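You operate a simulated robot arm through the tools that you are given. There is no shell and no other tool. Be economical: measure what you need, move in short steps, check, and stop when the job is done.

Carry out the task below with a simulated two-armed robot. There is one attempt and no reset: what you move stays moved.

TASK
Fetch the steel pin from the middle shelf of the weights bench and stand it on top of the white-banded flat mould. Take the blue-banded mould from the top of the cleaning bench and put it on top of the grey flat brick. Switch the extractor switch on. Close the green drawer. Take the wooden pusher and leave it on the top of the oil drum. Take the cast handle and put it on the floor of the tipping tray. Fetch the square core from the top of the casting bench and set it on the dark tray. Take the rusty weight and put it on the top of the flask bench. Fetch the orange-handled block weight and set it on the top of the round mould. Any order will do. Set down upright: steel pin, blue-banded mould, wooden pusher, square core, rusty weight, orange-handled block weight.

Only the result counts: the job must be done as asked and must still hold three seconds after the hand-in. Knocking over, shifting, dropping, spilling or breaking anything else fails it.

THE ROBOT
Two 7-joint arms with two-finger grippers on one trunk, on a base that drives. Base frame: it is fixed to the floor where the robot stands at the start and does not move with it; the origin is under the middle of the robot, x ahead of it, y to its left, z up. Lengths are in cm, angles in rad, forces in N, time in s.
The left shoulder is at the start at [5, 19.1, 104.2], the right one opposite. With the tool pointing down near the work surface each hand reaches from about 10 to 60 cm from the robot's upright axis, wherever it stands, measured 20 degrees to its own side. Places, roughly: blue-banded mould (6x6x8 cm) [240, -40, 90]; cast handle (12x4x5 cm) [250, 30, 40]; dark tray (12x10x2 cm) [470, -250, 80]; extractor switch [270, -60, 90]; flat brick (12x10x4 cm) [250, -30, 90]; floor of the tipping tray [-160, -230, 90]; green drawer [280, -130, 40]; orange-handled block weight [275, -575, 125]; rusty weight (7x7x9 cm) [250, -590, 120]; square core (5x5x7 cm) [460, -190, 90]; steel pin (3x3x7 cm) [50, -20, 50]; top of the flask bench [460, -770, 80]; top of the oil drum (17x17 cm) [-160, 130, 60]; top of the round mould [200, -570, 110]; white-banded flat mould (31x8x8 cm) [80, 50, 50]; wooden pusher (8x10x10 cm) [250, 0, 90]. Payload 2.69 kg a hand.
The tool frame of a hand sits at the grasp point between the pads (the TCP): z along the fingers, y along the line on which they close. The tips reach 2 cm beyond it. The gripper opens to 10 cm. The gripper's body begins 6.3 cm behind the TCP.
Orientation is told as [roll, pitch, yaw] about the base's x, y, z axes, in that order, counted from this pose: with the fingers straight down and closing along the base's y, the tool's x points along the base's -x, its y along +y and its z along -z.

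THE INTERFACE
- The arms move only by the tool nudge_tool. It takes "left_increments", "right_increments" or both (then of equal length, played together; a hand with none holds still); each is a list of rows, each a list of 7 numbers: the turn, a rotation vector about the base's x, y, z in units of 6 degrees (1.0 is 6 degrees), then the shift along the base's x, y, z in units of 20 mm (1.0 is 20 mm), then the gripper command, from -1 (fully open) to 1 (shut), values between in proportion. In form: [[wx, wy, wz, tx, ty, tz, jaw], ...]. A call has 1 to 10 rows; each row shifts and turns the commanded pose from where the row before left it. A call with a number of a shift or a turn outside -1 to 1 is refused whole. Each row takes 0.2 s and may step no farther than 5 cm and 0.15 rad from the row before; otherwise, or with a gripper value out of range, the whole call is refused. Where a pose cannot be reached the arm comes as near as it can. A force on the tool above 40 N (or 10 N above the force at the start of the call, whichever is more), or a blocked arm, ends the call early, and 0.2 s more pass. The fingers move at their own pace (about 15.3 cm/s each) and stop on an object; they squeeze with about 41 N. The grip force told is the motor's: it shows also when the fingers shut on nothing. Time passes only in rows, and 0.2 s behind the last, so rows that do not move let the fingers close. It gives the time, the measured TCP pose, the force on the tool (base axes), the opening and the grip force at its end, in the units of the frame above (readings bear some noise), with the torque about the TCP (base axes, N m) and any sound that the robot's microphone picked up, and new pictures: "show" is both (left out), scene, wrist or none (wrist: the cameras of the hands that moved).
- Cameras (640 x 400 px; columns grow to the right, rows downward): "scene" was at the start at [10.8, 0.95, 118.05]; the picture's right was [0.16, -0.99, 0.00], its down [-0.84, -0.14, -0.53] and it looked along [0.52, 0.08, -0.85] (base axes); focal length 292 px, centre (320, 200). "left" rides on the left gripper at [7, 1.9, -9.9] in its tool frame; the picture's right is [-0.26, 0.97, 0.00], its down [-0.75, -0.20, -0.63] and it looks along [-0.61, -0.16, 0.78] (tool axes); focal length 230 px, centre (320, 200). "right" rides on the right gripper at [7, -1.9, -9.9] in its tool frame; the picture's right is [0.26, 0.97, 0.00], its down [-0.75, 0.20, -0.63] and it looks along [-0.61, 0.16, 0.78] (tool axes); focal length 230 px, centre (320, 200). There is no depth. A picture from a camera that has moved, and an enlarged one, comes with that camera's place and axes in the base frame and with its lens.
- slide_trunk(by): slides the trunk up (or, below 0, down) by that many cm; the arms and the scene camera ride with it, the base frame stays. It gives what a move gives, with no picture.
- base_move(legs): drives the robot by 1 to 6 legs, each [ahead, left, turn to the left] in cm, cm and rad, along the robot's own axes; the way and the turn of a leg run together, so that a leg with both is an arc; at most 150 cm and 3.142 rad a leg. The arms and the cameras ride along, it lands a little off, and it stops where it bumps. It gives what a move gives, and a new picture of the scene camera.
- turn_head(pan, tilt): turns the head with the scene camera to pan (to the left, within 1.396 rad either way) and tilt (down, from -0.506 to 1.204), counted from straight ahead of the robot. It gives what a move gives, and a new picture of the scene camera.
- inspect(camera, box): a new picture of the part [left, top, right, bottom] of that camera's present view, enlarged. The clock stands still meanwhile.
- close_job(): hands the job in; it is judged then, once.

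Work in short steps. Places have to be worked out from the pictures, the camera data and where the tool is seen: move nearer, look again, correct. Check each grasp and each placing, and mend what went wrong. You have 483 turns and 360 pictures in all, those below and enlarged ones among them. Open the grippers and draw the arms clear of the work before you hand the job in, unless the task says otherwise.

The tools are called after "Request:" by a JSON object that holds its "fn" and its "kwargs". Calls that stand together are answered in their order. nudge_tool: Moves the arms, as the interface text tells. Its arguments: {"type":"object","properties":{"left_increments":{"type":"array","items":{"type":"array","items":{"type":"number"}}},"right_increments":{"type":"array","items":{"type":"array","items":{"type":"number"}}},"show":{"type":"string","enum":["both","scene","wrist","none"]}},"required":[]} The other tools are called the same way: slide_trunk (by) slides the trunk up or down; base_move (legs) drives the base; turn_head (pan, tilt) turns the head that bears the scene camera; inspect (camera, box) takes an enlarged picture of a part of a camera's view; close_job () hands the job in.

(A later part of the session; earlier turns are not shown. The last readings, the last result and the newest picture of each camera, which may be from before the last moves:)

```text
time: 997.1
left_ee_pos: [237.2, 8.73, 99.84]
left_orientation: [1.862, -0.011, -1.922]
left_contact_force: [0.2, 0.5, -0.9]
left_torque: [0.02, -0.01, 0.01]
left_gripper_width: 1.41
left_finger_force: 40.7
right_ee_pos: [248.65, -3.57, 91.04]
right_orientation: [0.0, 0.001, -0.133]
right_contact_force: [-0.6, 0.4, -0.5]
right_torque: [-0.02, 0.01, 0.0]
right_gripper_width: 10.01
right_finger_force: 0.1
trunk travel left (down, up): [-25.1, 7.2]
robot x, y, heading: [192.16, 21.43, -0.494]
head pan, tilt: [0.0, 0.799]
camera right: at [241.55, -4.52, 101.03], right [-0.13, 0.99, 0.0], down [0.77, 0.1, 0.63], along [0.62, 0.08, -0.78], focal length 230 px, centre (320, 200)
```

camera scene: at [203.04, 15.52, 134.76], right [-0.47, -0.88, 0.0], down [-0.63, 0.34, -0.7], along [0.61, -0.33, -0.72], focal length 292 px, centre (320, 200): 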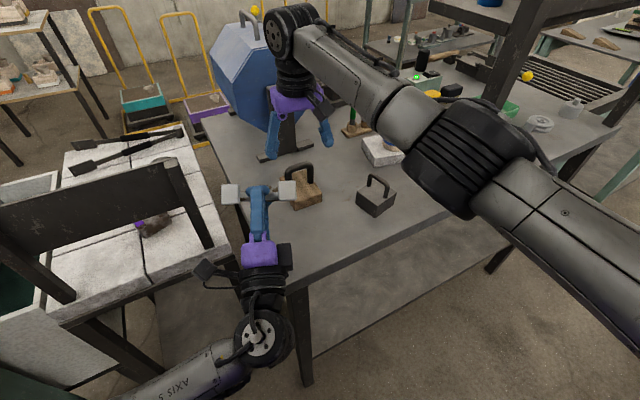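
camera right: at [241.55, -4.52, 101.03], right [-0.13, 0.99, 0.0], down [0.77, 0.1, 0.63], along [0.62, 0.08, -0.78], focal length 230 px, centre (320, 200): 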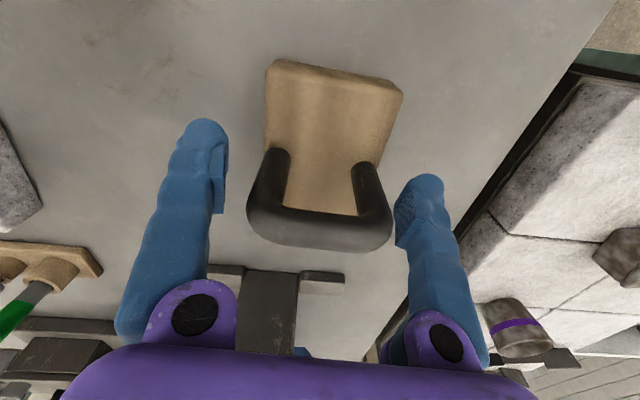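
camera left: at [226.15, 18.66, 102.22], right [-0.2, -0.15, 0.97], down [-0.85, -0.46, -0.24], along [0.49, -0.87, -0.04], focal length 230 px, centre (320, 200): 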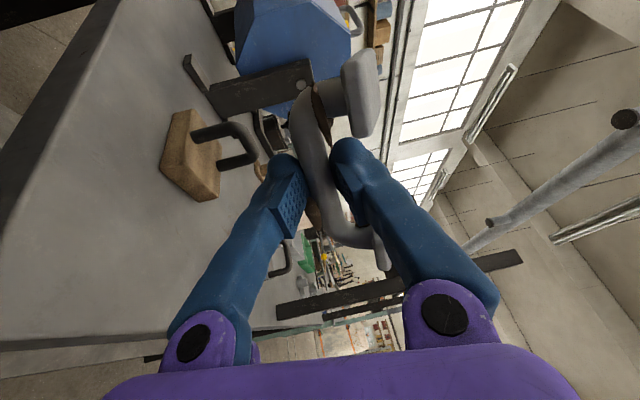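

Handle flanked correctly. Closing.

Request:
{"fn": "nudge_tool", "kwargs": {"right_increments": [[0, 0, 0, 0, 0, 0, -0.5], [0, 0, 0, 0, 0, 0, 0], [0, 0, 0, 0, 0, 0, 1], [0, 0, 0, 0, 0, 0, 1], [0, 0, 0, 0, 0, 0, 1]], "show": "wrist"}}

```text
time: 998.3
left_ee_pos: [237.14, 8.76, 99.93]
left_orientation: [1.862, -0.009, -1.923]
left_contact_force: [-0.2, 0.1, -0.7]
left_torque: [0.0, 0.0, -0.02]
left_gripper_width: 1.42
left_finger_force: 40.3
right_ee_pos: [248.7, -3.8, 91.1]
right_orientation: [-0.001, -0.001, -0.133]
right_contact_force: [-0.3, 0.0, 0.6]
right_torque: [-0.02, -0.03, 0.01]
right_gripper_width: 6.8
right_finger_force: 40.8
trunk travel left (down, up): [-25.1, 7.2]
robot x, y, heading: [192.74, 21.28, -0.49]
head pan, tilt: [0.0, 0.799]
camera right: at [241.55, -4.54, 101.06], right [-0.13, 0.99, 0.0], down [0.77, 0.1, 0.63], along [0.62, 0.08, -0.78], focal length 230 px, centre (320, 200)
```

right: 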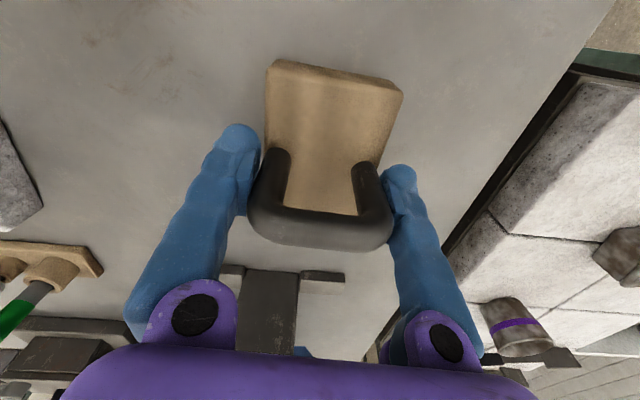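

Gripped at 6.8 cm on the posts. Lifting.

Request:
{"fn": "nudge_tool", "kwargs": {"right_increments": [[0, 0, 0, 0, 0, 0.4, 1], [0, 0, 0, 0, 0, 0.7, 1], [0, 0, 0, 0, 0, 0.8, 1], [0, 0, 0, 0, 0, 0.8, 1], [0, 0, 0, 0, 0, 0, 1]], "show": "wrist"}}

```text
time: 999.5
left_ee_pos: [237.16, 8.72, 99.81]
left_orientation: [1.864, -0.012, -1.924]
left_contact_force: [-0.1, -0.5, -1.2]
left_torque: [0.0, -0.04, 0.02]
left_gripper_width: 1.41
left_finger_force: 40.8
right_ee_pos: [248.63, -3.71, 96.55]
right_orientation: [-0.002, 0.0, -0.134]
right_contact_force: [0.3, -1.0, -2.6]
right_torque: [0.03, 0.02, -0.01]
right_gripper_width: 6.81
right_finger_force: 41.0
trunk travel left (down, up): [-25.1, 7.2]
robot x, y, heading: [192.3, 21.47, -0.493]
head pan, tilt: [0.0, 0.799]
camera right: at [241.68, -4.64, 106.54], right [-0.13, 0.99, 0.0], down [0.77, 0.1, 0.63], along [0.62, 0.08, -0.78], focal length 230 px, centre (320, 200)
```

right: 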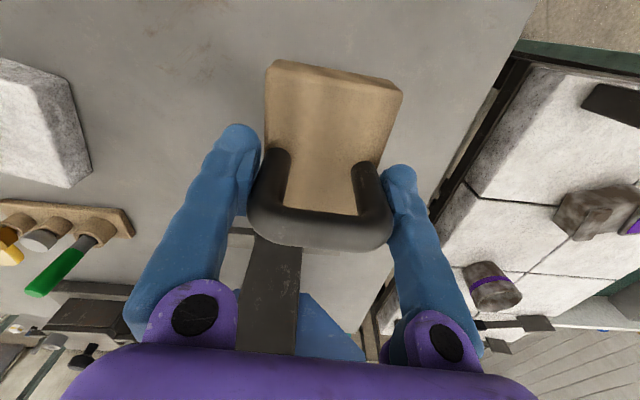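

Pusher held. Raising it and retracting, then backing off.

Request:
{"fn": "nudge_tool", "kwargs": {"right_increments": [[0, 0, 0, -0.3, 0, 0.8, 1], [0, 0, 0, -0.4, -0.1, 0.8, 1], [0, 0, 0, -0.6, -0.2, 0.8, 1], [0, 0, 0, -0.7, -0.2, 0.8, 1], [0, 0, 0, -0.7, -0.2, 0.6, 1], [0, 0, 0, -0.7, -0.2, 0.5, 1], [0, 0, 0, -0.7, -0.2, 0, 1], [0, 0, 0, -0.7, -0.2, 0, 1]], "show": "none"}}

Request:
{"fn": "base_move", "kwargs": {"legs": [[-20, 0, 0]]}}

```text
time: 1001.3
left_ee_pos: [237.04, 8.77, 99.88]
left_orientation: [1.863, -0.01, -1.924]
left_contact_force: [-0.5, 0.2, -1.8]
left_torque: [-0.02, -0.01, -0.02]
left_gripper_width: 1.4
left_finger_force: 40.7
right_ee_pos: [239.02, -6.19, 105.11]
right_orientation: [-0.002, -0.002, -0.134]
right_contact_force: [-0.8, 0.4, -1.4]
right_torque: [-0.01, -0.02, 0.02]
right_gripper_width: 6.84
right_finger_force: 41.0
trunk travel left (down, up): [-25.1, 7.2]
robot x, y, heading: [192.21, 21.31, -0.492]
head pan, tilt: [0.0, 0.799]
```

```text
time: 1002.9
left_ee_pos: [219.49, 17.85, 99.95]
left_orientation: [1.862, -0.011, -1.93]
left_contact_force: [-0.1, 0.5, -1.0]
left_torque: [0.01, 0.01, 0.0]
left_gripper_width: 1.42
left_finger_force: 40.3
right_ee_pos: [221.43, 2.95, 105.15]
right_orientation: [-0.003, 0.0, -0.14]
right_contact_force: [0.1, 0.2, -1.6]
right_torque: [-0.04, -0.02, 0.01]
right_gripper_width: 6.82
right_finger_force: 41.1
trunk travel left (down, up): [-25.1, 7.2]
robot x, y, heading: [174.65, 30.84, -0.497]
head pan, tilt: [0.0, 0.799]
camera scene: at [185.34, 24.98, 134.78], right [-0.48, -0.88, 0.0], down [-0.63, 0.34, -0.7], along [0.61, -0.33, -0.72], focal length 292 px, centre (320, 200)
```

scene: 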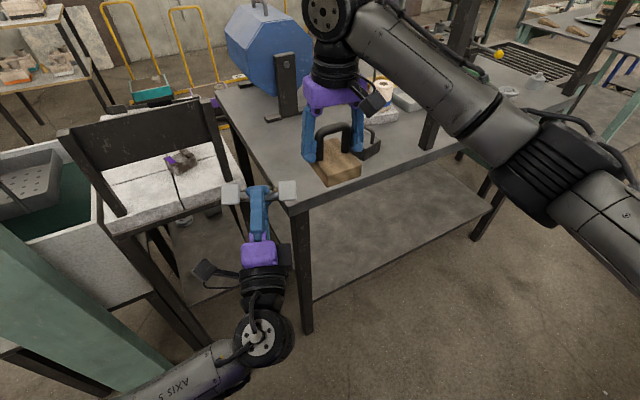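

Both objects are held. Checking the left arm's shape before driving.

Request:
{"fn": "turn_head", "kwargs": {"pan": 1.1, "tilt": 0.8}}

```text
time: 1004.3
left_ee_pos: [219.51, 17.96, 99.88]
left_orientation: [1.862, -0.012, -1.928]
left_contact_force: [1.1, -0.4, -1.6]
left_torque: [0.02, 0.0, -0.01]
left_gripper_width: 1.43
left_finger_force: 41.3
right_ee_pos: [221.42, 2.93, 105.11]
right_orientation: [-0.002, -0.002, -0.14]
right_contact_force: [0.4, -1.0, -2.7]
right_torque: [0.0, 0.01, -0.01]
right_gripper_width: 6.81
right_finger_force: 41.2
trunk travel left (down, up): [-25.1, 7.2]
robot x, y, heading: [175.17, 30.92, -0.505]
head pan, tilt: [1.1, 0.799]
camera scene: at [184.98, 33.36, 134.77], right [0.57, -0.82, 0.0], down [-0.59, -0.41, -0.7], along [0.57, 0.39, -0.72], focal length 292 px, centre (320, 200)
```

scene: 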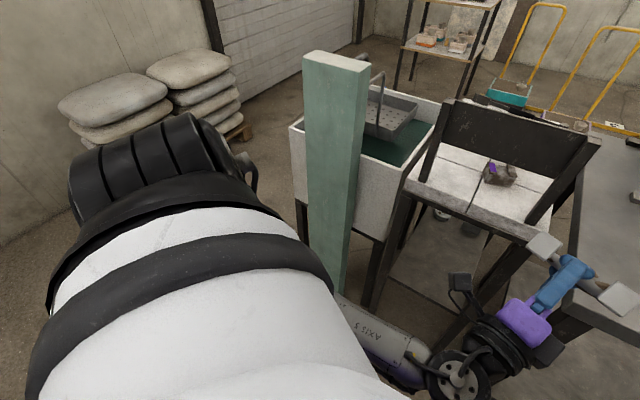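

The left arm is compact. Driving: turn south, down the aisle, then west.

Request:
{"fn": "base_move", "kwargs": {"legs": [[0, 0, -1.07], [0, -8, 0], [140, 0, 0], [140, 0, 0], [132, 0, 0]]}}

Request:
{"fn": "turn_head", "kwargs": {"pan": 0, "tilt": 0.7}}

```text
time: 1027.8
left_ee_pos: [144.26, -424.32, 99.89]
left_orientation: [1.862, -0.011, -3.072]
left_contact_force: [0.2, 0.2, -1.4]
left_torque: [0.0, -0.03, 0.01]
left_gripper_width: 1.41
left_finger_force: 40.4
right_ee_pos: [131.5, -432.34, 105.07]
right_orientation: [0.0, -0.001, -1.281]
right_contact_force: [-1.0, -0.7, -1.8]
right_torque: [-0.02, -0.03, 0.0]
right_gripper_width: 6.78
right_finger_force: 40.9
trunk travel left (down, up): [-25.1, 7.2]
robot x, y, heading: [137.58, -378.52, -1.639]
head pan, tilt: [1.1, 0.799]
camera scene: at [144.14, -386.65, 134.77], right [-0.51, -0.86, 0.0], down [-0.61, 0.37, -0.7], along [0.6, -0.36, -0.72], focal length 292 px, centre (320, 200)
```

scene: 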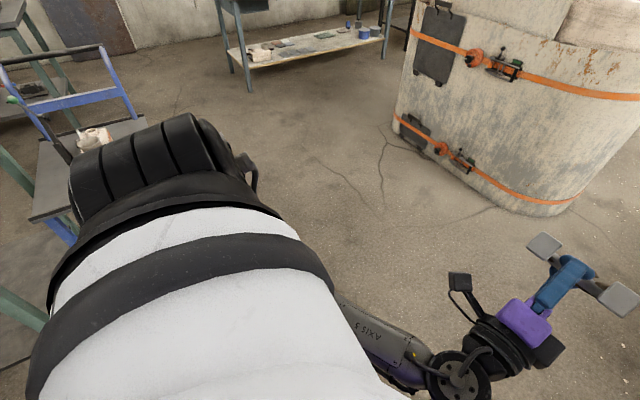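

```text
time: 1029.1
left_ee_pos: [144.32, -424.51, 99.96]
left_orientation: [1.864, -0.012, -3.07]
left_contact_force: [0.5, -0.2, -1.6]
left_torque: [0.04, -0.01, -0.05]
left_gripper_width: 1.43
left_finger_force: 40.9
right_ee_pos: [131.48, -432.29, 105.01]
right_orientation: [-0.002, -0.001, -1.28]
right_contact_force: [1.1, 0.5, -1.5]
right_torque: [0.01, 0.01, -0.02]
right_gripper_width: 6.77
right_finger_force: 41.2
trunk travel left (down, up): [-25.1, 7.2]
robot x, y, heading: [137.06, -378.53, -1.64]
head pan, tilt: [0.0, 0.7]
camera scene: at [136.65, -390.95, 135.6], right [-1.0, 0.07, 0.0], down [0.04, 0.64, -0.76], along [-0.05, -0.76, -0.64], focal length 292 px, centre (320, 200)
```

scene: 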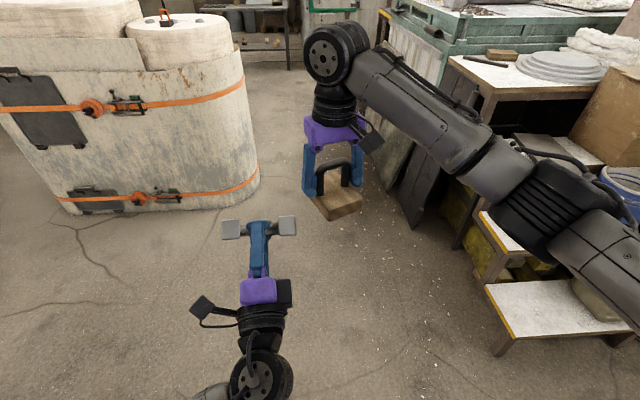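

Fine. Turn west and pass the gap at y≈-385.

Request:
{"fn": "base_move", "kwargs": {"legs": [[0, 0, -1.5], [0, 6, 0], [100, 0, 0], [97, 0, 0]]}}

Request:
{"fn": "turn_head", "kwargs": {"pan": -0.6, "tilt": 0.5}}

```text
time: 1043.2
left_ee_pos: [-100.73, -400.19, 99.82]
left_orientation: [1.862, -0.011, 1.736]
left_contact_force: [-1.0, 0.7, -0.3]
left_torque: [-0.01, -0.01, -0.01]
left_gripper_width: 1.41
left_finger_force: 40.8
right_ee_pos: [-109.7, -388.0, 105.06]
right_orientation: [-0.001, 0.002, -2.761]
right_contact_force: [-0.1, -0.8, -1.4]
right_torque: [0.02, -0.02, -0.02]
right_gripper_width: 6.72
right_finger_force: 41.2
trunk travel left (down, up): [-25.1, 7.2]
robot x, y, heading: [-55.58, -389.1, -3.116]
head pan, tilt: [0.0, 0.7]
camera scene: at [-67.89, -389.38, 135.59], right [-0.02, 1.0, 0.0], down [0.64, 0.02, -0.76], along [-0.76, -0.02, -0.64], focal length 292 px, centre (320, 200)
```

scene: 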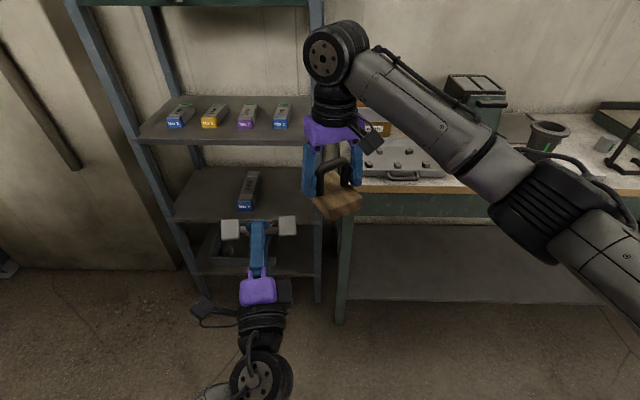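

```text
time: 1044.2
left_ee_pos: [-100.56, -399.98, 99.98]
left_orientation: [1.863, -0.009, 1.735]
left_contact_force: [0.0, 0.0, -1.0]
left_torque: [0.03, -0.03, -0.02]
left_gripper_width: 1.41
left_finger_force: 40.2
right_ee_pos: [-109.77, -388.04, 105.03]
right_orientation: [-0.001, 0.0, -2.759]
right_contact_force: [-0.5, -0.5, -1.5]
right_torque: [0.02, 0.0, 0.0]
right_gripper_width: 6.75
right_finger_force: 41.5
trunk travel left (down, up): [-25.1, 7.2]
robot x, y, heading: [-55.78, -388.94, -3.118]
head pan, tilt: [-0.6, 0.499]
camera scene: at [-67.01, -384.22, 137.37], right [0.54, 0.84, 0.0], down [0.4, -0.26, -0.88], along [-0.74, 0.48, -0.48], focal length 292 px, centre (320, 200)
```

scene: 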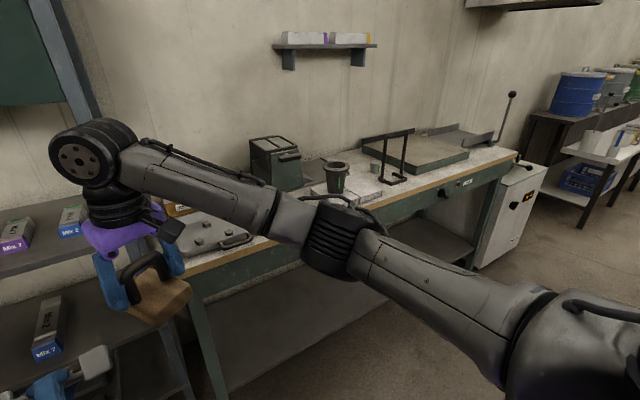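

Now to the tipping tray: back off, turn north, move to y≈-230 and face west for a look.

Request:
{"fn": "base_move", "kwargs": {"legs": [[-16, 0, 0], [0, 0, -1.571], [150, 0, 0], [8, 0, 0], [0, 0, 1.571]]}}

Request:
{"fn": "turn_head", "kwargs": {"pan": 0, "tilt": 0.6}}

```text
time: 1060.9
left_ee_pos: [-95.4, -239.68, 99.93]
left_orientation: [1.863, -0.01, 1.752]
left_contact_force: [1.0, -0.2, -0.6]
left_torque: [0.0, 0.01, 0.01]
left_gripper_width: 1.41
left_finger_force: 40.4
right_ee_pos: [-104.62, -227.89, 105.06]
right_orientation: [-0.001, 0.001, -2.74]
right_contact_force: [-0.3, -0.6, -1.7]
right_torque: [0.01, -0.01, -0.01]
right_gripper_width: 6.66
right_finger_force: 40.8
trunk travel left (down, up): [-25.1, 7.2]
robot x, y, heading: [-50.29, -227.52, -3.1]
head pan, tilt: [-0.6, 0.499]
camera scene: at [-62.04, -223.21, 137.37], right [0.53, 0.85, 0.0], down [0.41, -0.25, -0.88], along [-0.74, 0.46, -0.48], focal length 292 px, centre (320, 200)
```

scene: 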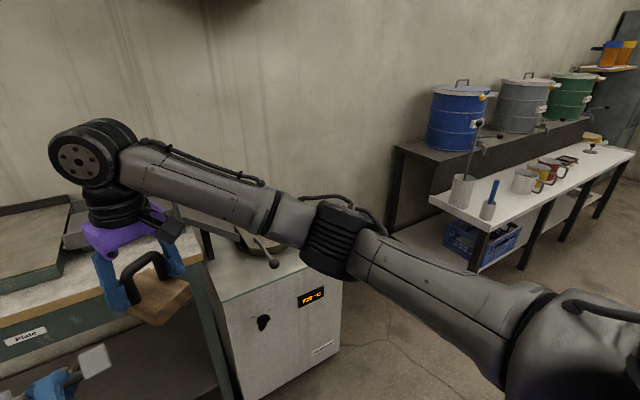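

```text
time: 1061.9
left_ee_pos: [-95.42, -239.63, 99.93]
left_orientation: [1.863, -0.009, 1.753]
left_contact_force: [-0.6, -1.0, -1.1]
left_torque: [-0.02, -0.02, 0.01]
left_gripper_width: 1.37
left_finger_force: 40.1
right_ee_pos: [-104.66, -227.87, 105.07]
right_orientation: [-0.001, 0.0, -2.739]
right_contact_force: [-0.1, 0.0, -2.2]
right_torque: [-0.02, 0.0, 0.06]
right_gripper_width: 6.67
right_finger_force: 41.0
trunk travel left (down, up): [-25.1, 7.2]
robot x, y, heading: [-50.29, -227.76, -3.098]
head pan, tilt: [0.0, 0.6]
camera scene: at [-63.16, -228.38, 136.46], right [-0.04, 1.0, 0.0], down [0.56, 0.02, -0.83], along [-0.82, -0.03, -0.56], focal length 292 px, centre (320, 200)
```

scene: 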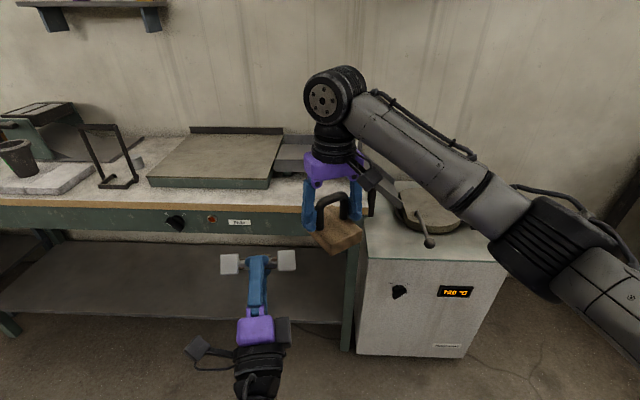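

The tray is hidden behind the right hand. Strafing north a little to see it.

Request:
{"fn": "base_move", "kwargs": {"legs": [[0, -35, -0.04]]}}

Request:
{"fn": "turn_head", "kwargs": {"pan": 0.15, "tilt": 0.6}}

Request:
{"fn": "inspect", "kwargs": {"camera": "scene", "box": [80, 80, 320, 230]}}

```text
time: 1065.5
left_ee_pos: [-96.68, -203.64, 99.83]
left_orientation: [1.861, -0.009, 1.718]
left_contact_force: [0.7, -0.3, -0.7]
left_torque: [-0.01, 0.0, 0.0]
left_gripper_width: 1.38
left_finger_force: 40.3
right_ee_pos: [-105.64, -191.48, 105.05]
right_orientation: [-0.003, -0.001, -2.775]
right_contact_force: [0.4, -0.2, -0.4]
right_torque: [-0.01, 0.03, 0.04]
right_gripper_width: 6.65
right_finger_force: 40.8
trunk travel left (down, up): [-25.1, 7.2]
robot x, y, heading: [-51.18, -193.06, -3.134]
head pan, tilt: [0.0, 0.6]
camera scene: at [-64.05, -193.49, 136.46], right [-0.01, 1.0, 0.0], down [0.57, 0.0, -0.82], along [-0.82, -0.01, -0.57], focal length 292 px, centre (320, 200)
```

scene: 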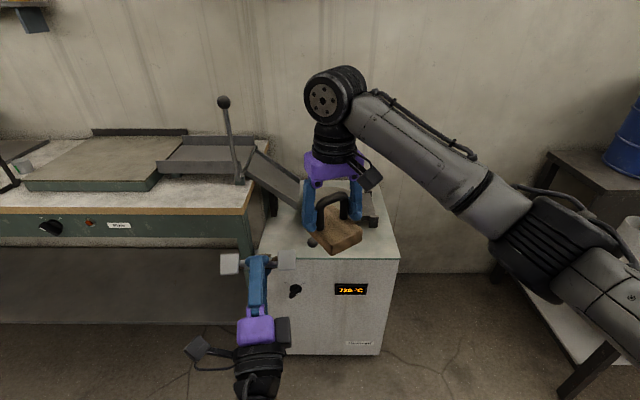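

```text
time: 1066.2
left_ee_pos: [-96.6, -203.61, 99.83]
left_orientation: [1.864, -0.01, 1.719]
left_contact_force: [-0.3, 0.6, -1.3]
left_torque: [0.0, -0.01, 0.03]
left_gripper_width: 1.39
left_finger_force: 40.4
right_ee_pos: [-105.47, -191.47, 105.0]
right_orientation: [-0.002, 0.0, -2.774]
right_contact_force: [-0.8, 0.3, -1.6]
right_torque: [0.01, 0.02, 0.01]
right_gripper_width: 6.68
right_finger_force: 41.2
trunk travel left (down, up): [-25.1, 7.2]
robot x, y, heading: [-51.0, -193.19, -3.131]
head pan, tilt: [0.15, 0.6]
camera scene: at [-63.94, -194.83, 136.46], right [-0.16, 0.99, 0.0], down [0.56, 0.09, -0.82], along [-0.81, -0.13, -0.57], focal length 292 px, centre (320, 200)
```

scene: 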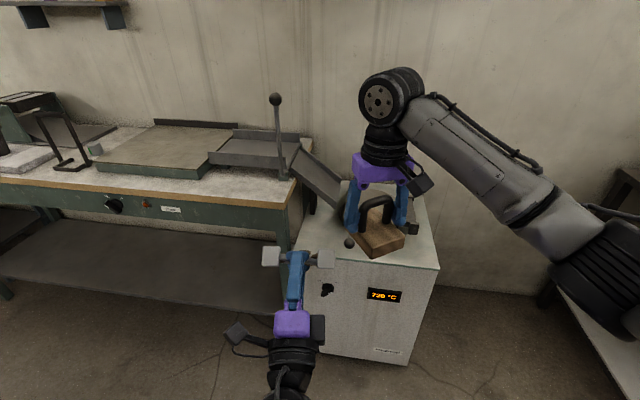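

```text
2.67 times, centred on (200, 155) of scene
camera zoom: at [-63.94, -194.83, 136.46], right [-0.16, 0.99, 0.0], down [0.56, 0.09, -0.82], along [-0.81, -0.13, -0.57], focal length 780 px, centre (640, 320)
```

zoom: 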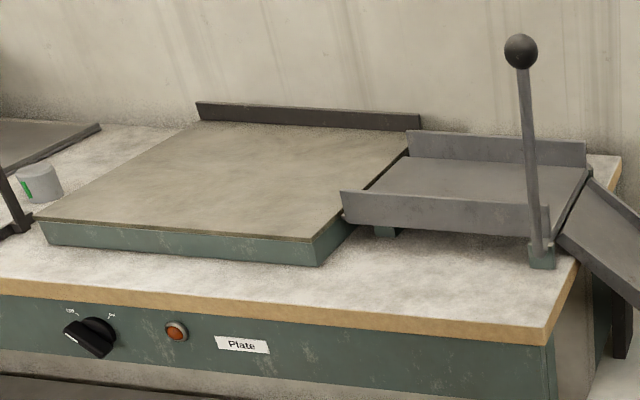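

The tipping tray's floor spans x -172…-150, y -248…-221, z≈88, with a lever at (-148,-220). I'll tuck the right hand back and right, then come in from the southeast, angled slightly right.

Request:
{"fn": "nudge_tool", "kwargs": {"right_increments": [[0, 0, 0, 0.6, 0.5, 0, 1], [0, 0, 0, 0.7, 0.8, 0, 1], [0, 0, 0, 0.7, 0.8, 0, 1], [0, 0, 0, 0.7, 0.8, 0, 1], [0, 0, 0, 0.7, 0.8, 0, 1], [0, 0, 0, 0.7, 0.8, 0, 1], [0, 0, 0, 0.7, 0.8, 0, 1], [0, 0, 0, 0.7, 0.8, 0, 1], [0, 0, 0, 0.5, 0.6, 0, 1]], "show": "none"}}

Request:
{"fn": "base_move", "kwargs": {"legs": [[0, 63, 0], [38, 0, 0], [0, 0, -0.25]]}}

Request:
{"fn": "turn_head", "kwargs": {"pan": 0.0, "tilt": 0.7}}

```text
time: 1068.2
left_ee_pos: [-96.59, -203.54, 100.01]
left_orientation: [1.862, -0.01, 1.72]
left_contact_force: [-0.4, -0.7, -0.5]
left_torque: [0.01, 0.03, 0.0]
left_gripper_width: 1.37
left_finger_force: 39.8
right_ee_pos: [-93.59, -178.08, 105.15]
right_orientation: [0.001, -0.001, -2.775]
right_contact_force: [0.5, 0.9, -1.4]
right_torque: [0.0, 0.03, 0.03]
right_gripper_width: 6.65
right_finger_force: 40.5
trunk travel left (down, up): [-25.1, 7.2]
robot x, y, heading: [-51.5, -193.26, -3.132]
head pan, tilt: [0.15, 0.6]
```

```text
time: 1077.2
left_ee_pos: [-135.98, -254.96, 99.88]
left_orientation: [1.861, -0.008, 1.451]
left_contact_force: [0.0, -0.1, -0.6]
left_torque: [0.0, -0.02, 0.01]
left_gripper_width: 1.29
left_finger_force: 39.6
right_ee_pos: [-126.08, -230.97, 105.14]
right_orientation: [-0.001, 0.0, -3.045]
right_contact_force: [0.3, -0.2, -1.9]
right_torque: [0.02, -0.02, 0.02]
right_gripper_width: 6.58
right_finger_force: 40.9
trunk travel left (down, up): [-25.1, 7.2]
robot x, y, heading: [-89.0, -256.99, 2.881]
head pan, tilt: [0.15, 0.6]
camera scene: at [-101.93, -255.15, 136.46], right [0.11, 0.99, 0.0], down [0.56, -0.06, -0.83], along [-0.82, 0.09, -0.56], focal length 292 px, centre (320, 200)
```

scene: 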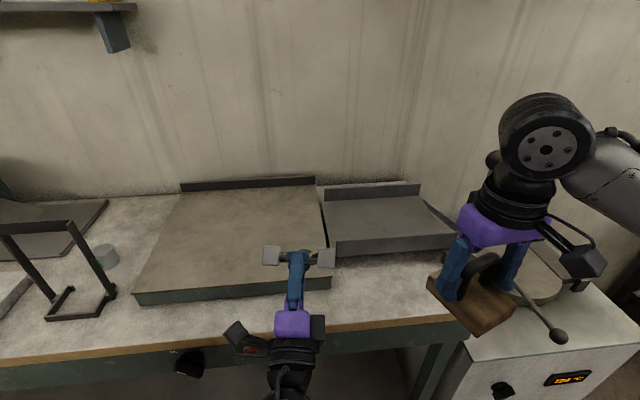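

```text
time: 1077.8
left_ee_pos: [-135.74, -255.01, 99.94]
left_orientation: [1.862, -0.009, 1.451]
left_contact_force: [0.0, -0.2, -0.5]
left_torque: [-0.01, 0.01, 0.01]
left_gripper_width: 1.31
left_finger_force: 39.7
right_ee_pos: [-126.05, -231.05, 105.01]
right_orientation: [-0.001, 0.0, -3.043]
right_contact_force: [0.1, 0.0, -1.1]
right_torque: [-0.04, -0.02, 0.0]
right_gripper_width: 6.59
right_finger_force: 41.6
trunk travel left (down, up): [-25.1, 7.2]
robot x, y, heading: [-89.68, -256.66, 2.881]
head pan, tilt: [0.0, 0.7]
camera scene: at [-101.37, -253.97, 135.6], right [0.26, 0.97, 0.0], down [0.62, -0.17, -0.77], along [-0.74, 0.2, -0.64], focal length 292 px, centre (320, 200)
```

scene: 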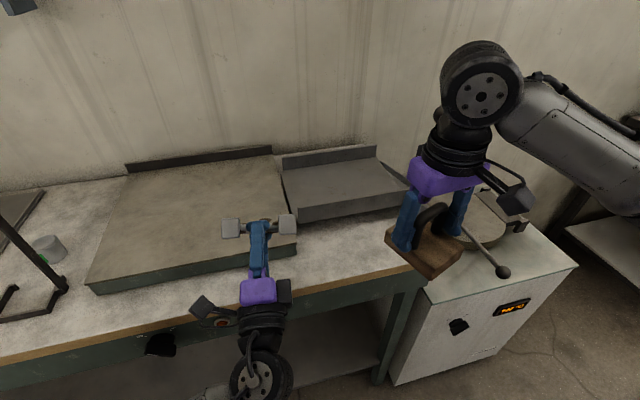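

Tray floor centre ≈(-161,-233). Moving the left hand over the tray slowly.

Request:
{"fn": "nudge_tool", "kwargs": {"left_increments": [[0, 0, 0, -0.4, 0.3, 0.3, 1], [0, 0, 0, -0.7, 0.6, 0.3, 1], [0, 0, 0, -0.7, 0.6, 0.3, 1], [0, 0, 0, -0.7, 0.6, 0.3, 1], [0, 0, 0, -0.7, 0.6, 0.2, 1], [0, 0, 0, -0.7, 0.6, 0, 1], [0, 0, 0, -0.7, 0.6, 0, 1], [0, 0, 0, -0.7, 0.6, 0, 1], [0, 0, 0, -0.7, 0.6, 0, 1], [0, 0, 0, -0.7, 0.6, 0, 1]], "show": "none"}}

Request:
{"fn": "nudge_tool", "kwargs": {"left_increments": [[0, 0, 0, -0.7, 0.6, 0, 1], [0, 0, 0, -0.7, 0.6, 0, 1], [0, 0, 0, -0.7, 0.6, 0, 1], [0, 0, 0, -0.7, 0.5, 0, 1], [0, 0, 0, -0.7, 0.5, 0, 1]], "show": "both"}}

```text
time: 1080.0
left_ee_pos: [-149.86, -244.35, 102.35]
left_orientation: [1.866, 0.009, 1.459]
left_contact_force: [0.0, -0.1, -1.6]
left_torque: [0.0, -0.02, 0.0]
left_gripper_width: 1.31
left_finger_force: 39.8
right_ee_pos: [-126.13, -231.13, 105.03]
right_orientation: [0.001, -0.002, -3.043]
right_contact_force: [-0.3, 0.1, -1.9]
right_torque: [-0.02, -0.01, 0.02]
right_gripper_width: 6.58
right_finger_force: 41.0
trunk travel left (down, up): [-25.1, 7.2]
robot x, y, heading: [-89.52, -257.24, 2.888]
head pan, tilt: [0.0, 0.7]
```

```text
time: 1081.5
left_ee_pos: [-158.26, -241.0, 102.02]
left_orientation: [1.874, 0.034, 1.49]
left_contact_force: [0.8, -0.3, -0.4]
left_torque: [0.0, -0.03, -0.05]
left_gripper_width: 1.26
left_finger_force: 39.0
right_ee_pos: [-126.06, -231.07, 105.09]
right_orientation: [-0.005, 0.001, -3.042]
right_contact_force: [-0.2, -0.7, -1.7]
right_torque: [0.05, 0.01, 0.01]
right_gripper_width: 6.56
right_finger_force: 40.9
trunk travel left (down, up): [-25.1, 7.2]
robot x, y, heading: [-89.35, -256.87, 2.883]
head pan, tilt: [0.0, 0.7]
stopped in row 5 (left hand): the arm was blocked; the commanded pose is now the measured one
camera scene: at [-101.28, -254.01, 135.59], right [0.26, 0.97, 0.0], down [0.62, -0.17, -0.77], along [-0.74, 0.2, -0.64], focal length 292 px, centre (320, 200)
camera left: at [-148.74, -248.58, 101.05], right [0.31, 0.27, 0.91], down [0.6, 0.69, -0.41], along [-0.74, 0.67, 0.06], focal length 230 px, centre (320, 200)
```

scene: 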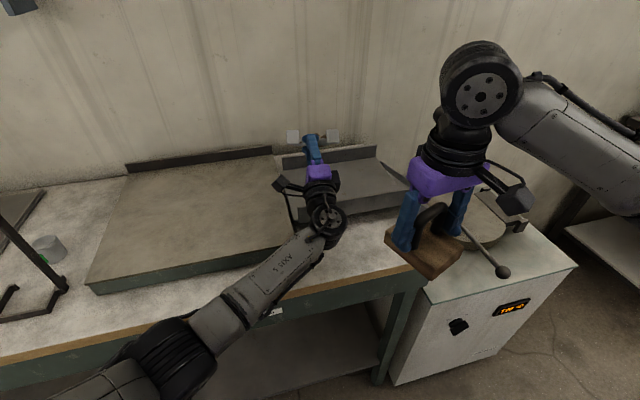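
left: 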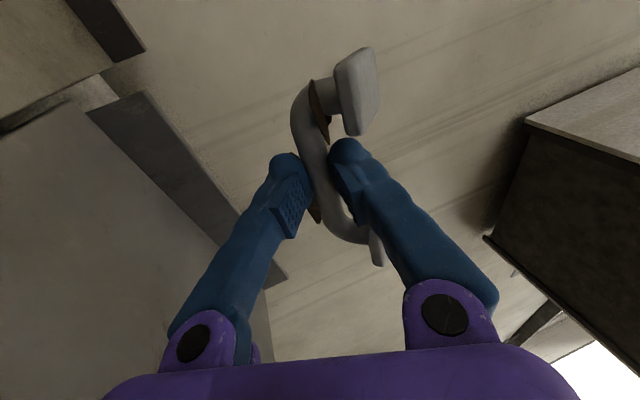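

Over the tray. Now pitching the hand down.

Request:
{"fn": "nudge_tool", "kwargs": {"left_increments": [[-0.2, -0.75, 0, 0, 0.1, 0, 1], [-0.2, -0.75, 0, 0, 0.1, 0, 1], [-0.2, -0.75, 0, 0, 0.1, 0, 1], [-0.2, -0.75, 0, 0, 0.1, 0, 1], [-0.2, -0.75, 0, 0, 0.1, 0, 1], [-0.2, -0.75, 0, 0, 0.1, 0, 1], [-0.2, -0.75, 0, 0, 0.1, 0, 1], [-0.2, -0.75, 0, 0, 0.1, 0, 1], [-0.2, -0.75, 0, 0, 0, -0.2, 1], [-0.2, -0.75, 0, 0, 0, -0.3, 1]], "show": "both"}}

```text
time: 1082.8
left_ee_pos: [-161.91, -246.97, 99.11]
left_orientation: [1.45, 0.223, 1.546]
left_contact_force: [0.5, 0.6, 0.1]
left_torque: [-0.01, 0.0, 0.06]
left_gripper_width: 1.25
left_finger_force: 39.7
right_ee_pos: [-126.13, -231.05, 104.97]
right_orientation: [-0.002, 0.0, -3.042]
right_contact_force: [-0.5, 0.0, -1.1]
right_torque: [0.01, 0.03, 0.02]
right_gripper_width: 6.53
right_finger_force: 41.1
trunk travel left (down, up): [-25.1, 7.2]
robot x, y, heading: [-89.69, -257.01, 2.88]
head pan, tilt: [0.0, 0.7]
stopped in row 6 (left hand): the arm was blocked; the commanded pose is now the measured one
camera scene: at [-101.4, -253.95, 135.6], right [0.26, 0.97, 0.0], down [0.62, -0.17, -0.76], along [-0.74, 0.2, -0.64], focal length 292 px, centre (320, 200)
camera left: at [-152.37, -253.18, 103.56], right [-0.11, 0.47, 0.88], down [0.67, 0.69, -0.28], along [-0.74, 0.56, -0.38], focal length 230 px, centre (320, 200)
```

scene: 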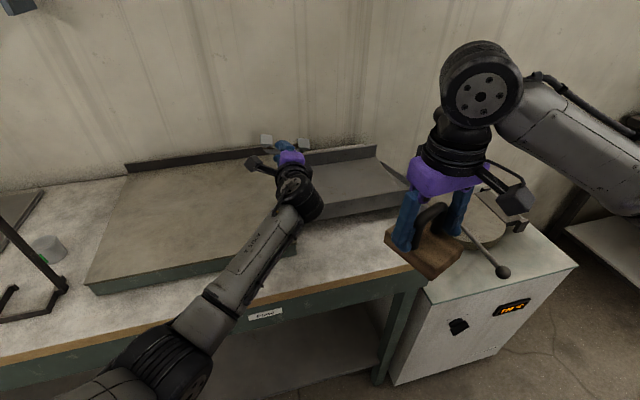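
left: 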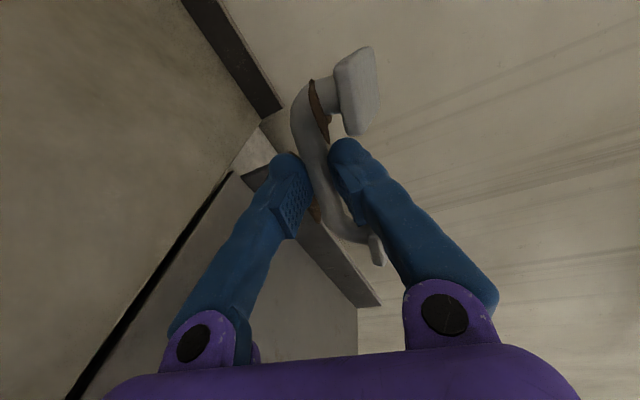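

The left arm is near joint limits this far out. Retracting the hand nearer the body (and tips up again) before re-posing the base squarely.

Request:
{"fn": "nudge_tool", "kwargs": {"left_increments": [[0.1, 0.4, 0, 0.4, 0, 0.3, 1], [0.1, 0.4, 0, 0.7, -0.1, 0.3, 1], [0.1, 0.4, 0, 0.7, -0.1, 0.2, 1], [0.1, 0.4, 0, 0.7, -0.1, 0, 1], [0, 0, 0, 0.8, -0.1, 0, 1], [0, 0, 0, 0.8, -0.1, 0, 1], [0, 0, 0, 0.8, -0.1, 0, 1], [0, 0, 0, 0.8, -0.1, 0, 1], [0, 0, 0, 0.8, -0.1, 0, 1], [0, 0, 0, 0.8, -0.1, 0, 1]], "show": "none"}}

Request:
{"fn": "nudge_tool", "kwargs": {"left_increments": [[0, 0, 0, 0.8, -0.1, 0, 1], [0, 0, 0, 0.8, -0.1, 0, 1], [0, 0, 0, 0.8, -0.1, 0, 1], [0, 0, 0, 0.8, -0.1, 0, 1], [0, 0, 0, 0.7, -0.1, 0, 1]], "show": "both"}}

```text
time: 1084.9
left_ee_pos: [-151.29, -249.52, 109.02]
left_orientation: [1.785, 0.166, 1.631]
left_contact_force: [0.7, -0.5, -0.7]
left_torque: [0.03, -0.01, 0.01]
left_gripper_width: 0.02
left_finger_force: 29.6
right_ee_pos: [-126.12, -231.04, 104.99]
right_orientation: [-0.005, 0.002, -3.043]
right_contact_force: [-0.5, -0.4, -1.7]
right_torque: [0.0, -0.03, -0.02]
right_gripper_width: 6.5
right_finger_force: 41.6
trunk travel left (down, up): [-25.1, 7.2]
robot x, y, heading: [-89.12, -257.19, 2.883]
head pan, tilt: [0.0, 0.7]
stopped in row 10 (left hand): the arm was blocked; the commanded pose is now the measured one
```

```text
time: 1085.9
left_ee_pos: [-146.88, -251.23, 116.56]
left_orientation: [1.945, 0.143, 1.676]
left_contact_force: [0.6, -0.8, -1.1]
left_torque: [0.02, 0.0, 0.01]
left_gripper_width: 0.02
left_finger_force: 29.5
right_ee_pos: [-126.15, -231.05, 105.05]
right_orientation: [-0.003, 0.001, -3.043]
right_contact_force: [0.2, 0.3, -1.1]
right_torque: [0.01, -0.01, 0.0]
right_gripper_width: 6.49
right_finger_force: 41.1
trunk travel left (down, up): [-25.1, 7.2]
robot x, y, heading: [-89.29, -257.03, 2.881]
head pan, tilt: [0.0, 0.7]
stopped in row 5 (left hand): the arm was blocked; the commanded pose is now the measured one
camera scene: at [-101.4, -253.96, 135.6], right [0.26, 0.97, 0.0], down [0.62, -0.17, -0.76], along [-0.74, 0.2, -0.64], focal length 292 px, centre (320, 200)
camera left: at [-136.18, -257.13, 115.7], right [0.31, 0.42, 0.85], down [0.44, 0.73, -0.52], along [-0.84, 0.54, 0.05], focal length 230 px, centre (320, 200)
```

scene: 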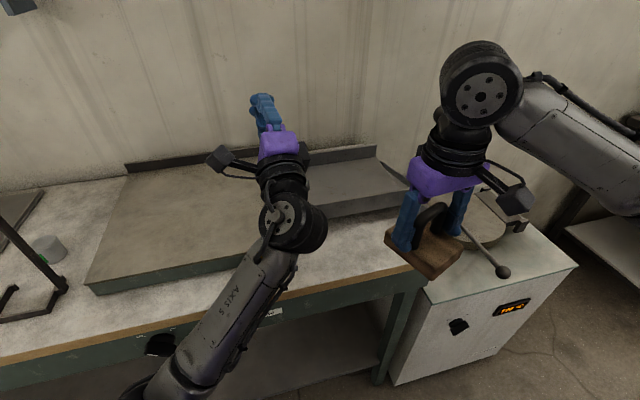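
left: 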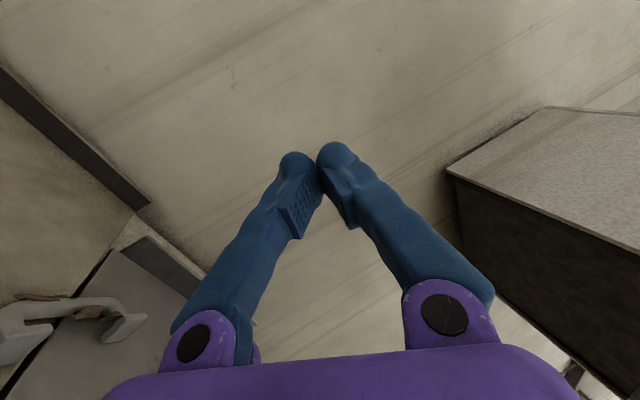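

The handle fell — apparently into the left end of the tipping tray. Moving the left hand aside to see.

Request:
{"fn": "nudge_tool", "kwargs": {"left_increments": [[0, 0, 0, 0.3, -0.8, 0.3, 1], [0, 0, 0, 0.3, -0.8, 0.3, 1], [0, 0, 0, 0.3, -0.8, 0, 1], [0, 0, 0, 0.3, -0.8, 0, 1], [0, 0, 0, 0.3, -0.8, 0, 1], [0, 0, 0, 0.3, -0.8, 0, 1], [0, 0, 0, 0.3, -0.8, 0, 1]], "show": "scene"}}

Request:
{"fn": "inspect", "kwargs": {"camera": "scene", "box": [230, 120, 430, 245]}}

```text
time: 1087.5
left_ee_pos: [-142.56, -262.37, 117.81]
left_orientation: [1.943, 0.14, 1.671]
left_contact_force: [0.3, -0.6, 0.2]
left_torque: [-0.01, 0.02, -0.01]
left_gripper_width: 0.01
left_finger_force: 29.4
right_ee_pos: [-126.13, -231.09, 105.03]
right_orientation: [-0.002, 0.0, -3.041]
right_contact_force: [-0.1, -0.6, 0.5]
right_torque: [0.06, -0.02, 0.03]
right_gripper_width: 6.5
right_finger_force: 41.2
trunk travel left (down, up): [-25.1, 7.2]
robot x, y, heading: [-89.22, -257.21, 2.882]
head pan, tilt: [0.0, 0.7]
camera scene: at [-101.38, -253.99, 135.6], right [0.26, 0.97, 0.0], down [0.62, -0.17, -0.77], along [-0.74, 0.2, -0.64], focal length 292 px, centre (320, 200)
```

scene: 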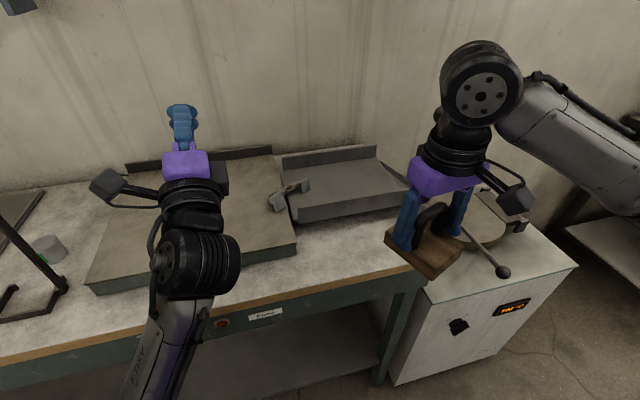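

```text
3.20 times, centred on (330, 182) of scene
camera zoom: at [-101.38, -253.99, 135.6], right [0.26, 0.97, 0.0], down [0.62, -0.17, -0.77], along [-0.74, 0.2, -0.64], focal length 936 px, centre (288, 256)
```

zoom: 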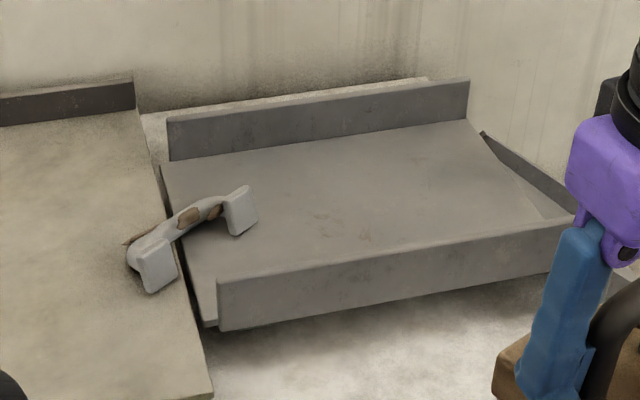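

The handle bridges the plate and the tray's left end; it needs a ~9 cm push north, best done with the right hand once free. I'll deliver the pusher to the oil drum first.

Request:
{"fn": "base_move", "kwargs": {"legs": [[-48, 0, 0], [0, 0, -1.31], [140, 0, 0], [140, 0, 0], [80, 0, 0], [0, 0, 1.571]]}}

Request:
{"fn": "turn_head", "kwargs": {"pan": -0.3, "tilt": 0.7}}

```text
time: 1114.5
left_ee_pos: [-90.2, 74.59, 117.67]
left_orientation: [1.944, 0.14, 1.911]
left_contact_force: [-0.3, -0.5, 0.4]
left_torque: [-0.01, 0.03, 0.01]
left_gripper_width: 0.01
left_finger_force: 29.3
right_ee_pos: [-81.39, 108.8, 105.07]
right_orientation: [-0.002, 0.002, -2.807]
right_contact_force: [0.7, 0.6, -1.7]
right_torque: [-0.01, 0.0, 0.0]
right_gripper_width: 6.17
right_finger_force: 41.1
trunk travel left (down, up): [-25.1, 7.2]
robot x, y, heading: [-39.33, 92.21, 3.117]
head pan, tilt: [0.0, 0.7]
camera scene: at [-52.0, 92.38, 135.6], right [0.02, 1.0, 0.0], down [0.64, -0.02, -0.76], along [-0.76, 0.02, -0.64], focal length 292 px, centre (320, 200)
```

scene: 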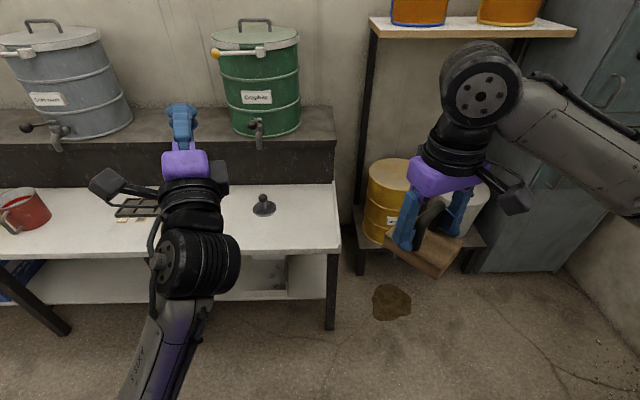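

```text
time: 1115.3
left_ee_pos: [-90.09, 74.47, 117.76]
left_orientation: [1.943, 0.141, 1.911]
left_contact_force: [1.2, -0.2, 0.0]
left_torque: [0.01, 0.0, 0.03]
left_gripper_width: 0.0
left_finger_force: 29.0
right_ee_pos: [-81.37, 108.92, 105.15]
right_orientation: [-0.001, -0.002, -2.808]
right_contact_force: [-0.4, -0.8, -1.0]
right_torque: [-0.02, -0.04, 0.0]
right_gripper_width: 1.37
right_finger_force: 40.3
trunk travel left (down, up): [-25.1, 7.2]
robot x, y, heading: [-39.83, 91.93, 3.112]
head pan, tilt: [-0.3, 0.7]
camera scene: at [-51.57, 94.89, 135.6], right [0.32, 0.95, 0.0], down [0.61, -0.2, -0.76], along [-0.73, 0.24, -0.64], focal length 292 px, centre (320, 200)
```

scene: 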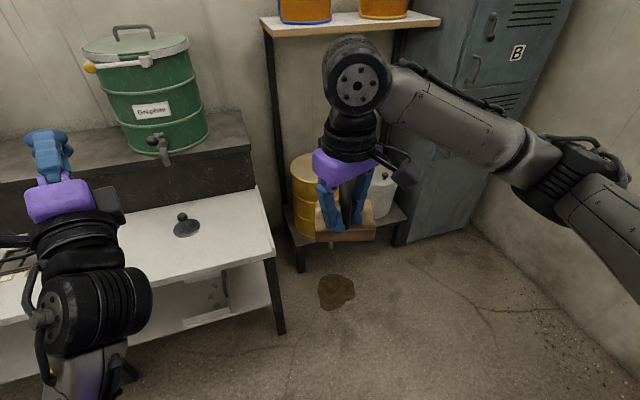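

The right grip slipped to 1.4 cm but still holds the pusher. Checking its wrist camera.

Request:
{"fn": "nudge_tool", "kwargs": {"right_increments": [[0, 0, 0, 0, 0, 0, 1]], "show": "wrist"}}

```text
time: 1115.7
left_ee_pos: [-90.21, 74.55, 117.78]
left_orientation: [1.941, 0.141, 1.909]
left_contact_force: [0.7, -0.4, -0.6]
left_torque: [0.02, -0.02, -0.01]
left_gripper_width: 0.0
left_finger_force: 29.6
right_ee_pos: [-81.46, 108.86, 105.01]
right_orientation: [-0.002, -0.001, -2.806]
right_contact_force: [-0.3, 0.2, -1.2]
right_torque: [0.02, -0.04, 0.0]
right_gripper_width: 1.47
right_finger_force: 41.3
trunk travel left (down, up): [-25.1, 7.2]
robot x, y, heading: [-39.49, 92.27, 3.115]
head pan, tilt: [-0.3, 0.7]
camera right: at [-75.38, 112.88, 114.99], right [0.56, -0.83, 0.0], down [-0.64, -0.44, 0.63], along [-0.52, -0.35, -0.78], focal length 230 px, centre (320, 200)
```

right: 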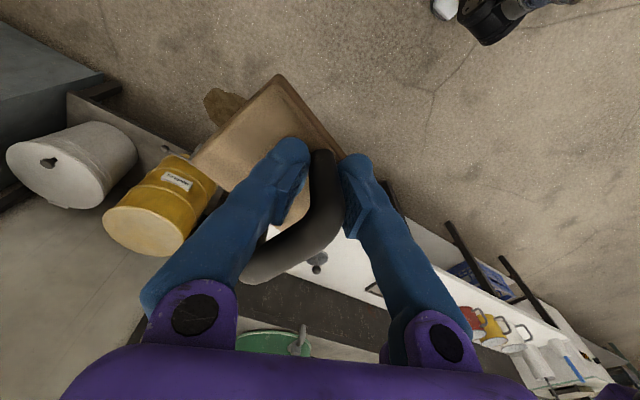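

The pusher turned in the grip and is now clamped across its handle bar — secure and upright. Before approaching the drum I need the left arm out of the way: stretching it and rolling to free its elbow.

Request:
{"fn": "nudge_tool", "kwargs": {"left_increments": [[0, 0.5, 0, -1, 0, -0.5, 1], [0, 0.5, 0, -1, 0, -0.5, 1], [0, 0.5, 0, -1, 0, -0.5, 1], [0, 0, 0, -1, 0, -0.5, 1], [0, 0, 0, -1, 0, -0.5, 1], [0, 0, 0, -1, 0, -0.5, 1], [0, 0, 0, -1, 0, -0.5, 1], [0, 0, 0, -1, 0, 0, 1], [0, 0, 0, -1, 0, 0, 1], [0, 0, 0, -1, 0, 0, 1]], "show": "none"}}

Request:
{"fn": "nudge_tool", "kwargs": {"left_increments": [[-1, 0, 0, -0.5, 0, 0, 1], [-1, 0, 0, -0.5, 0, 0, 1], [-1, 0, 0, 0, 0, 0, 1], [-1, 0, 0, 0, 0, 0, 1], [-1, 0, 0, 0, 0, 0, 1], [-1, 0, 0, 0, 0, 0, 1], [-1, 0, 0, 0, 0, 0, 1], [-1, 0, 0, 0, 0, 0, 1]], "show": "none"}}

Request:
{"fn": "turn_head", "kwargs": {"pan": 0.2, "tilt": 0.7}}

```text
time: 1117.9
left_ee_pos: [-110.31, 74.71, 110.64]
left_orientation: [2.092, 0.087, 1.926]
left_contact_force: [0.0, 1.0, -0.1]
left_torque: [-0.01, 0.01, -0.01]
left_gripper_width: 0.01
left_finger_force: 29.5
right_ee_pos: [-81.55, 108.96, 105.07]
right_orientation: [-0.002, 0.001, -2.805]
right_contact_force: [0.1, -1.1, -2.0]
right_torque: [-0.02, -0.02, 0.02]
right_gripper_width: 1.44
right_finger_force: 41.0
trunk travel left (down, up): [-25.1, 7.2]
robot x, y, heading: [-39.49, 91.85, 3.119]
head pan, tilt: [-0.3, 0.7]
```

```text
time: 1119.7
left_ee_pos: [-112.27, 74.75, 110.82]
left_orientation: [2.498, 0.852, 2.127]
left_contact_force: [-0.3, 0.5, 0.1]
left_torque: [-0.02, -0.02, 0.04]
left_gripper_width: 0.01
left_finger_force: 29.6
right_ee_pos: [-81.32, 108.85, 105.09]
right_orientation: [-0.003, 0.001, -2.806]
right_contact_force: [0.4, 0.2, -1.0]
right_torque: [0.01, -0.06, -0.01]
right_gripper_width: 1.42
right_finger_force: 40.2
trunk travel left (down, up): [-25.1, 7.2]
robot x, y, heading: [-39.15, 91.84, 3.116]
head pan, tilt: [-0.3, 0.7]
```

```text
time: 1120.6
left_ee_pos: [-112.25, 74.59, 110.82]
left_orientation: [2.495, 0.848, 2.125]
left_contact_force: [-0.2, -0.4, 0.2]
left_torque: [0.03, 0.02, 0.01]
left_gripper_width: 0.0
left_finger_force: 29.6
right_ee_pos: [-81.42, 108.91, 105.17]
right_orientation: [-0.002, 0.0, -2.807]
right_contact_force: [0.4, 0.0, -1.5]
right_torque: [-0.02, -0.04, -0.01]
right_gripper_width: 1.45
right_finger_force: 40.6
trunk travel left (down, up): [-25.1, 7.2]
robot x, y, heading: [-39.49, 92.21, 3.112]
head pan, tilt: [0.201, 0.7]
camera scene: at [-51.87, 90.7, 135.6], right [-0.17, 0.98, 0.0], down [0.63, 0.11, -0.76], along [-0.75, -0.13, -0.64], focal length 292 px, centre (320, 200)
```

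scene: 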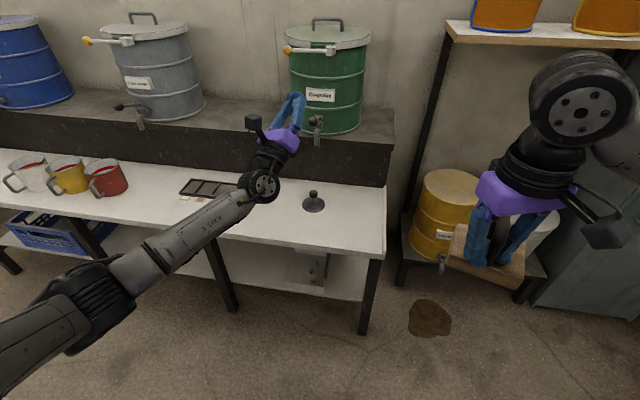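

The left elbow is out again. Retract, pitching down toward tool-down.

Request:
{"fn": "nudge_tool", "kwargs": {"left_increments": [[0, 0, 0, 1, 0, 0, 0], [0, 0, 0, 1, 0, 0, 0], [0, -1, 0, 1, 0, 0, 0], [0, -1, 0, 1, 0, 0, 0], [0, -1, 0, 1, 0, 0, 0], [0, -1, 0, 1, 0, 0, 0], [0, -1, 0, 1, 0, 0, 0], [0, -1, 0, 1, 0, 0, 0], [0, -1, 0, 1, 0, 0, 0], [0, -1, 0, 1, 0, 0, 0]], "show": "none"}}

Request:
{"fn": "nudge_tool", "kwargs": {"left_increments": [[0, -1, 0, 1, 0, -0.3, 0], [0, -1, 0, 1, 0, -0.3, 0], [0, -1, 0, 1, 0, -0.3, 0], [0, -1, 0, 0.5, 0, -0.3, 0], [0, -1, 0, 0.5, 0, -0.3, 0]], "show": "scene"}}

```text
time: 1122.8
left_ee_pos: [-92.28, 74.66, 110.78]
left_orientation: [1.152, 0.865, 1.043]
left_contact_force: [0.0, -0.1, 0.0]
left_torque: [0.0, -0.02, -0.01]
left_gripper_width: 5.01
left_finger_force: 0.0
right_ee_pos: [-81.42, 108.87, 104.96]
right_orientation: [-0.002, 0.0, -2.805]
right_contact_force: [0.4, 0.0, -1.5]
right_torque: [-0.02, -0.02, -0.01]
right_gripper_width: 1.42
right_finger_force: 40.8
trunk travel left (down, up): [-25.1, 7.2]
robot x, y, heading: [-39.78, 92.42, 3.117]
head pan, tilt: [0.201, 0.7]
```

```text
time: 1124.0
left_ee_pos: [-84.2, 74.53, 107.6]
left_orientation: [0.63, 0.519, 0.701]
left_contact_force: [0.1, 0.2, 0.2]
left_torque: [0.03, 0.01, -0.01]
left_gripper_width: 5.01
left_finger_force: 0.1
right_ee_pos: [-81.44, 108.82, 104.97]
right_orientation: [-0.002, -0.002, -2.807]
right_contact_force: [-0.8, 0.3, -1.1]
right_torque: [-0.02, 0.0, 0.0]
right_gripper_width: 1.44
right_finger_force: 41.0
trunk travel left (down, up): [-25.1, 7.2]
robot x, y, heading: [-39.55, 92.47, 3.117]
head pan, tilt: [0.201, 0.7]
camera scene: at [-51.87, 90.69, 135.6], right [-0.18, 0.98, 0.0], down [0.63, 0.11, -0.76], along [-0.75, -0.13, -0.64], focal length 292 px, centre (320, 200)
```

scene: 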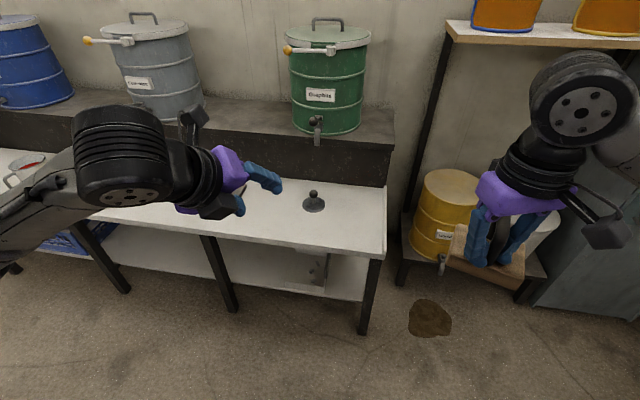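

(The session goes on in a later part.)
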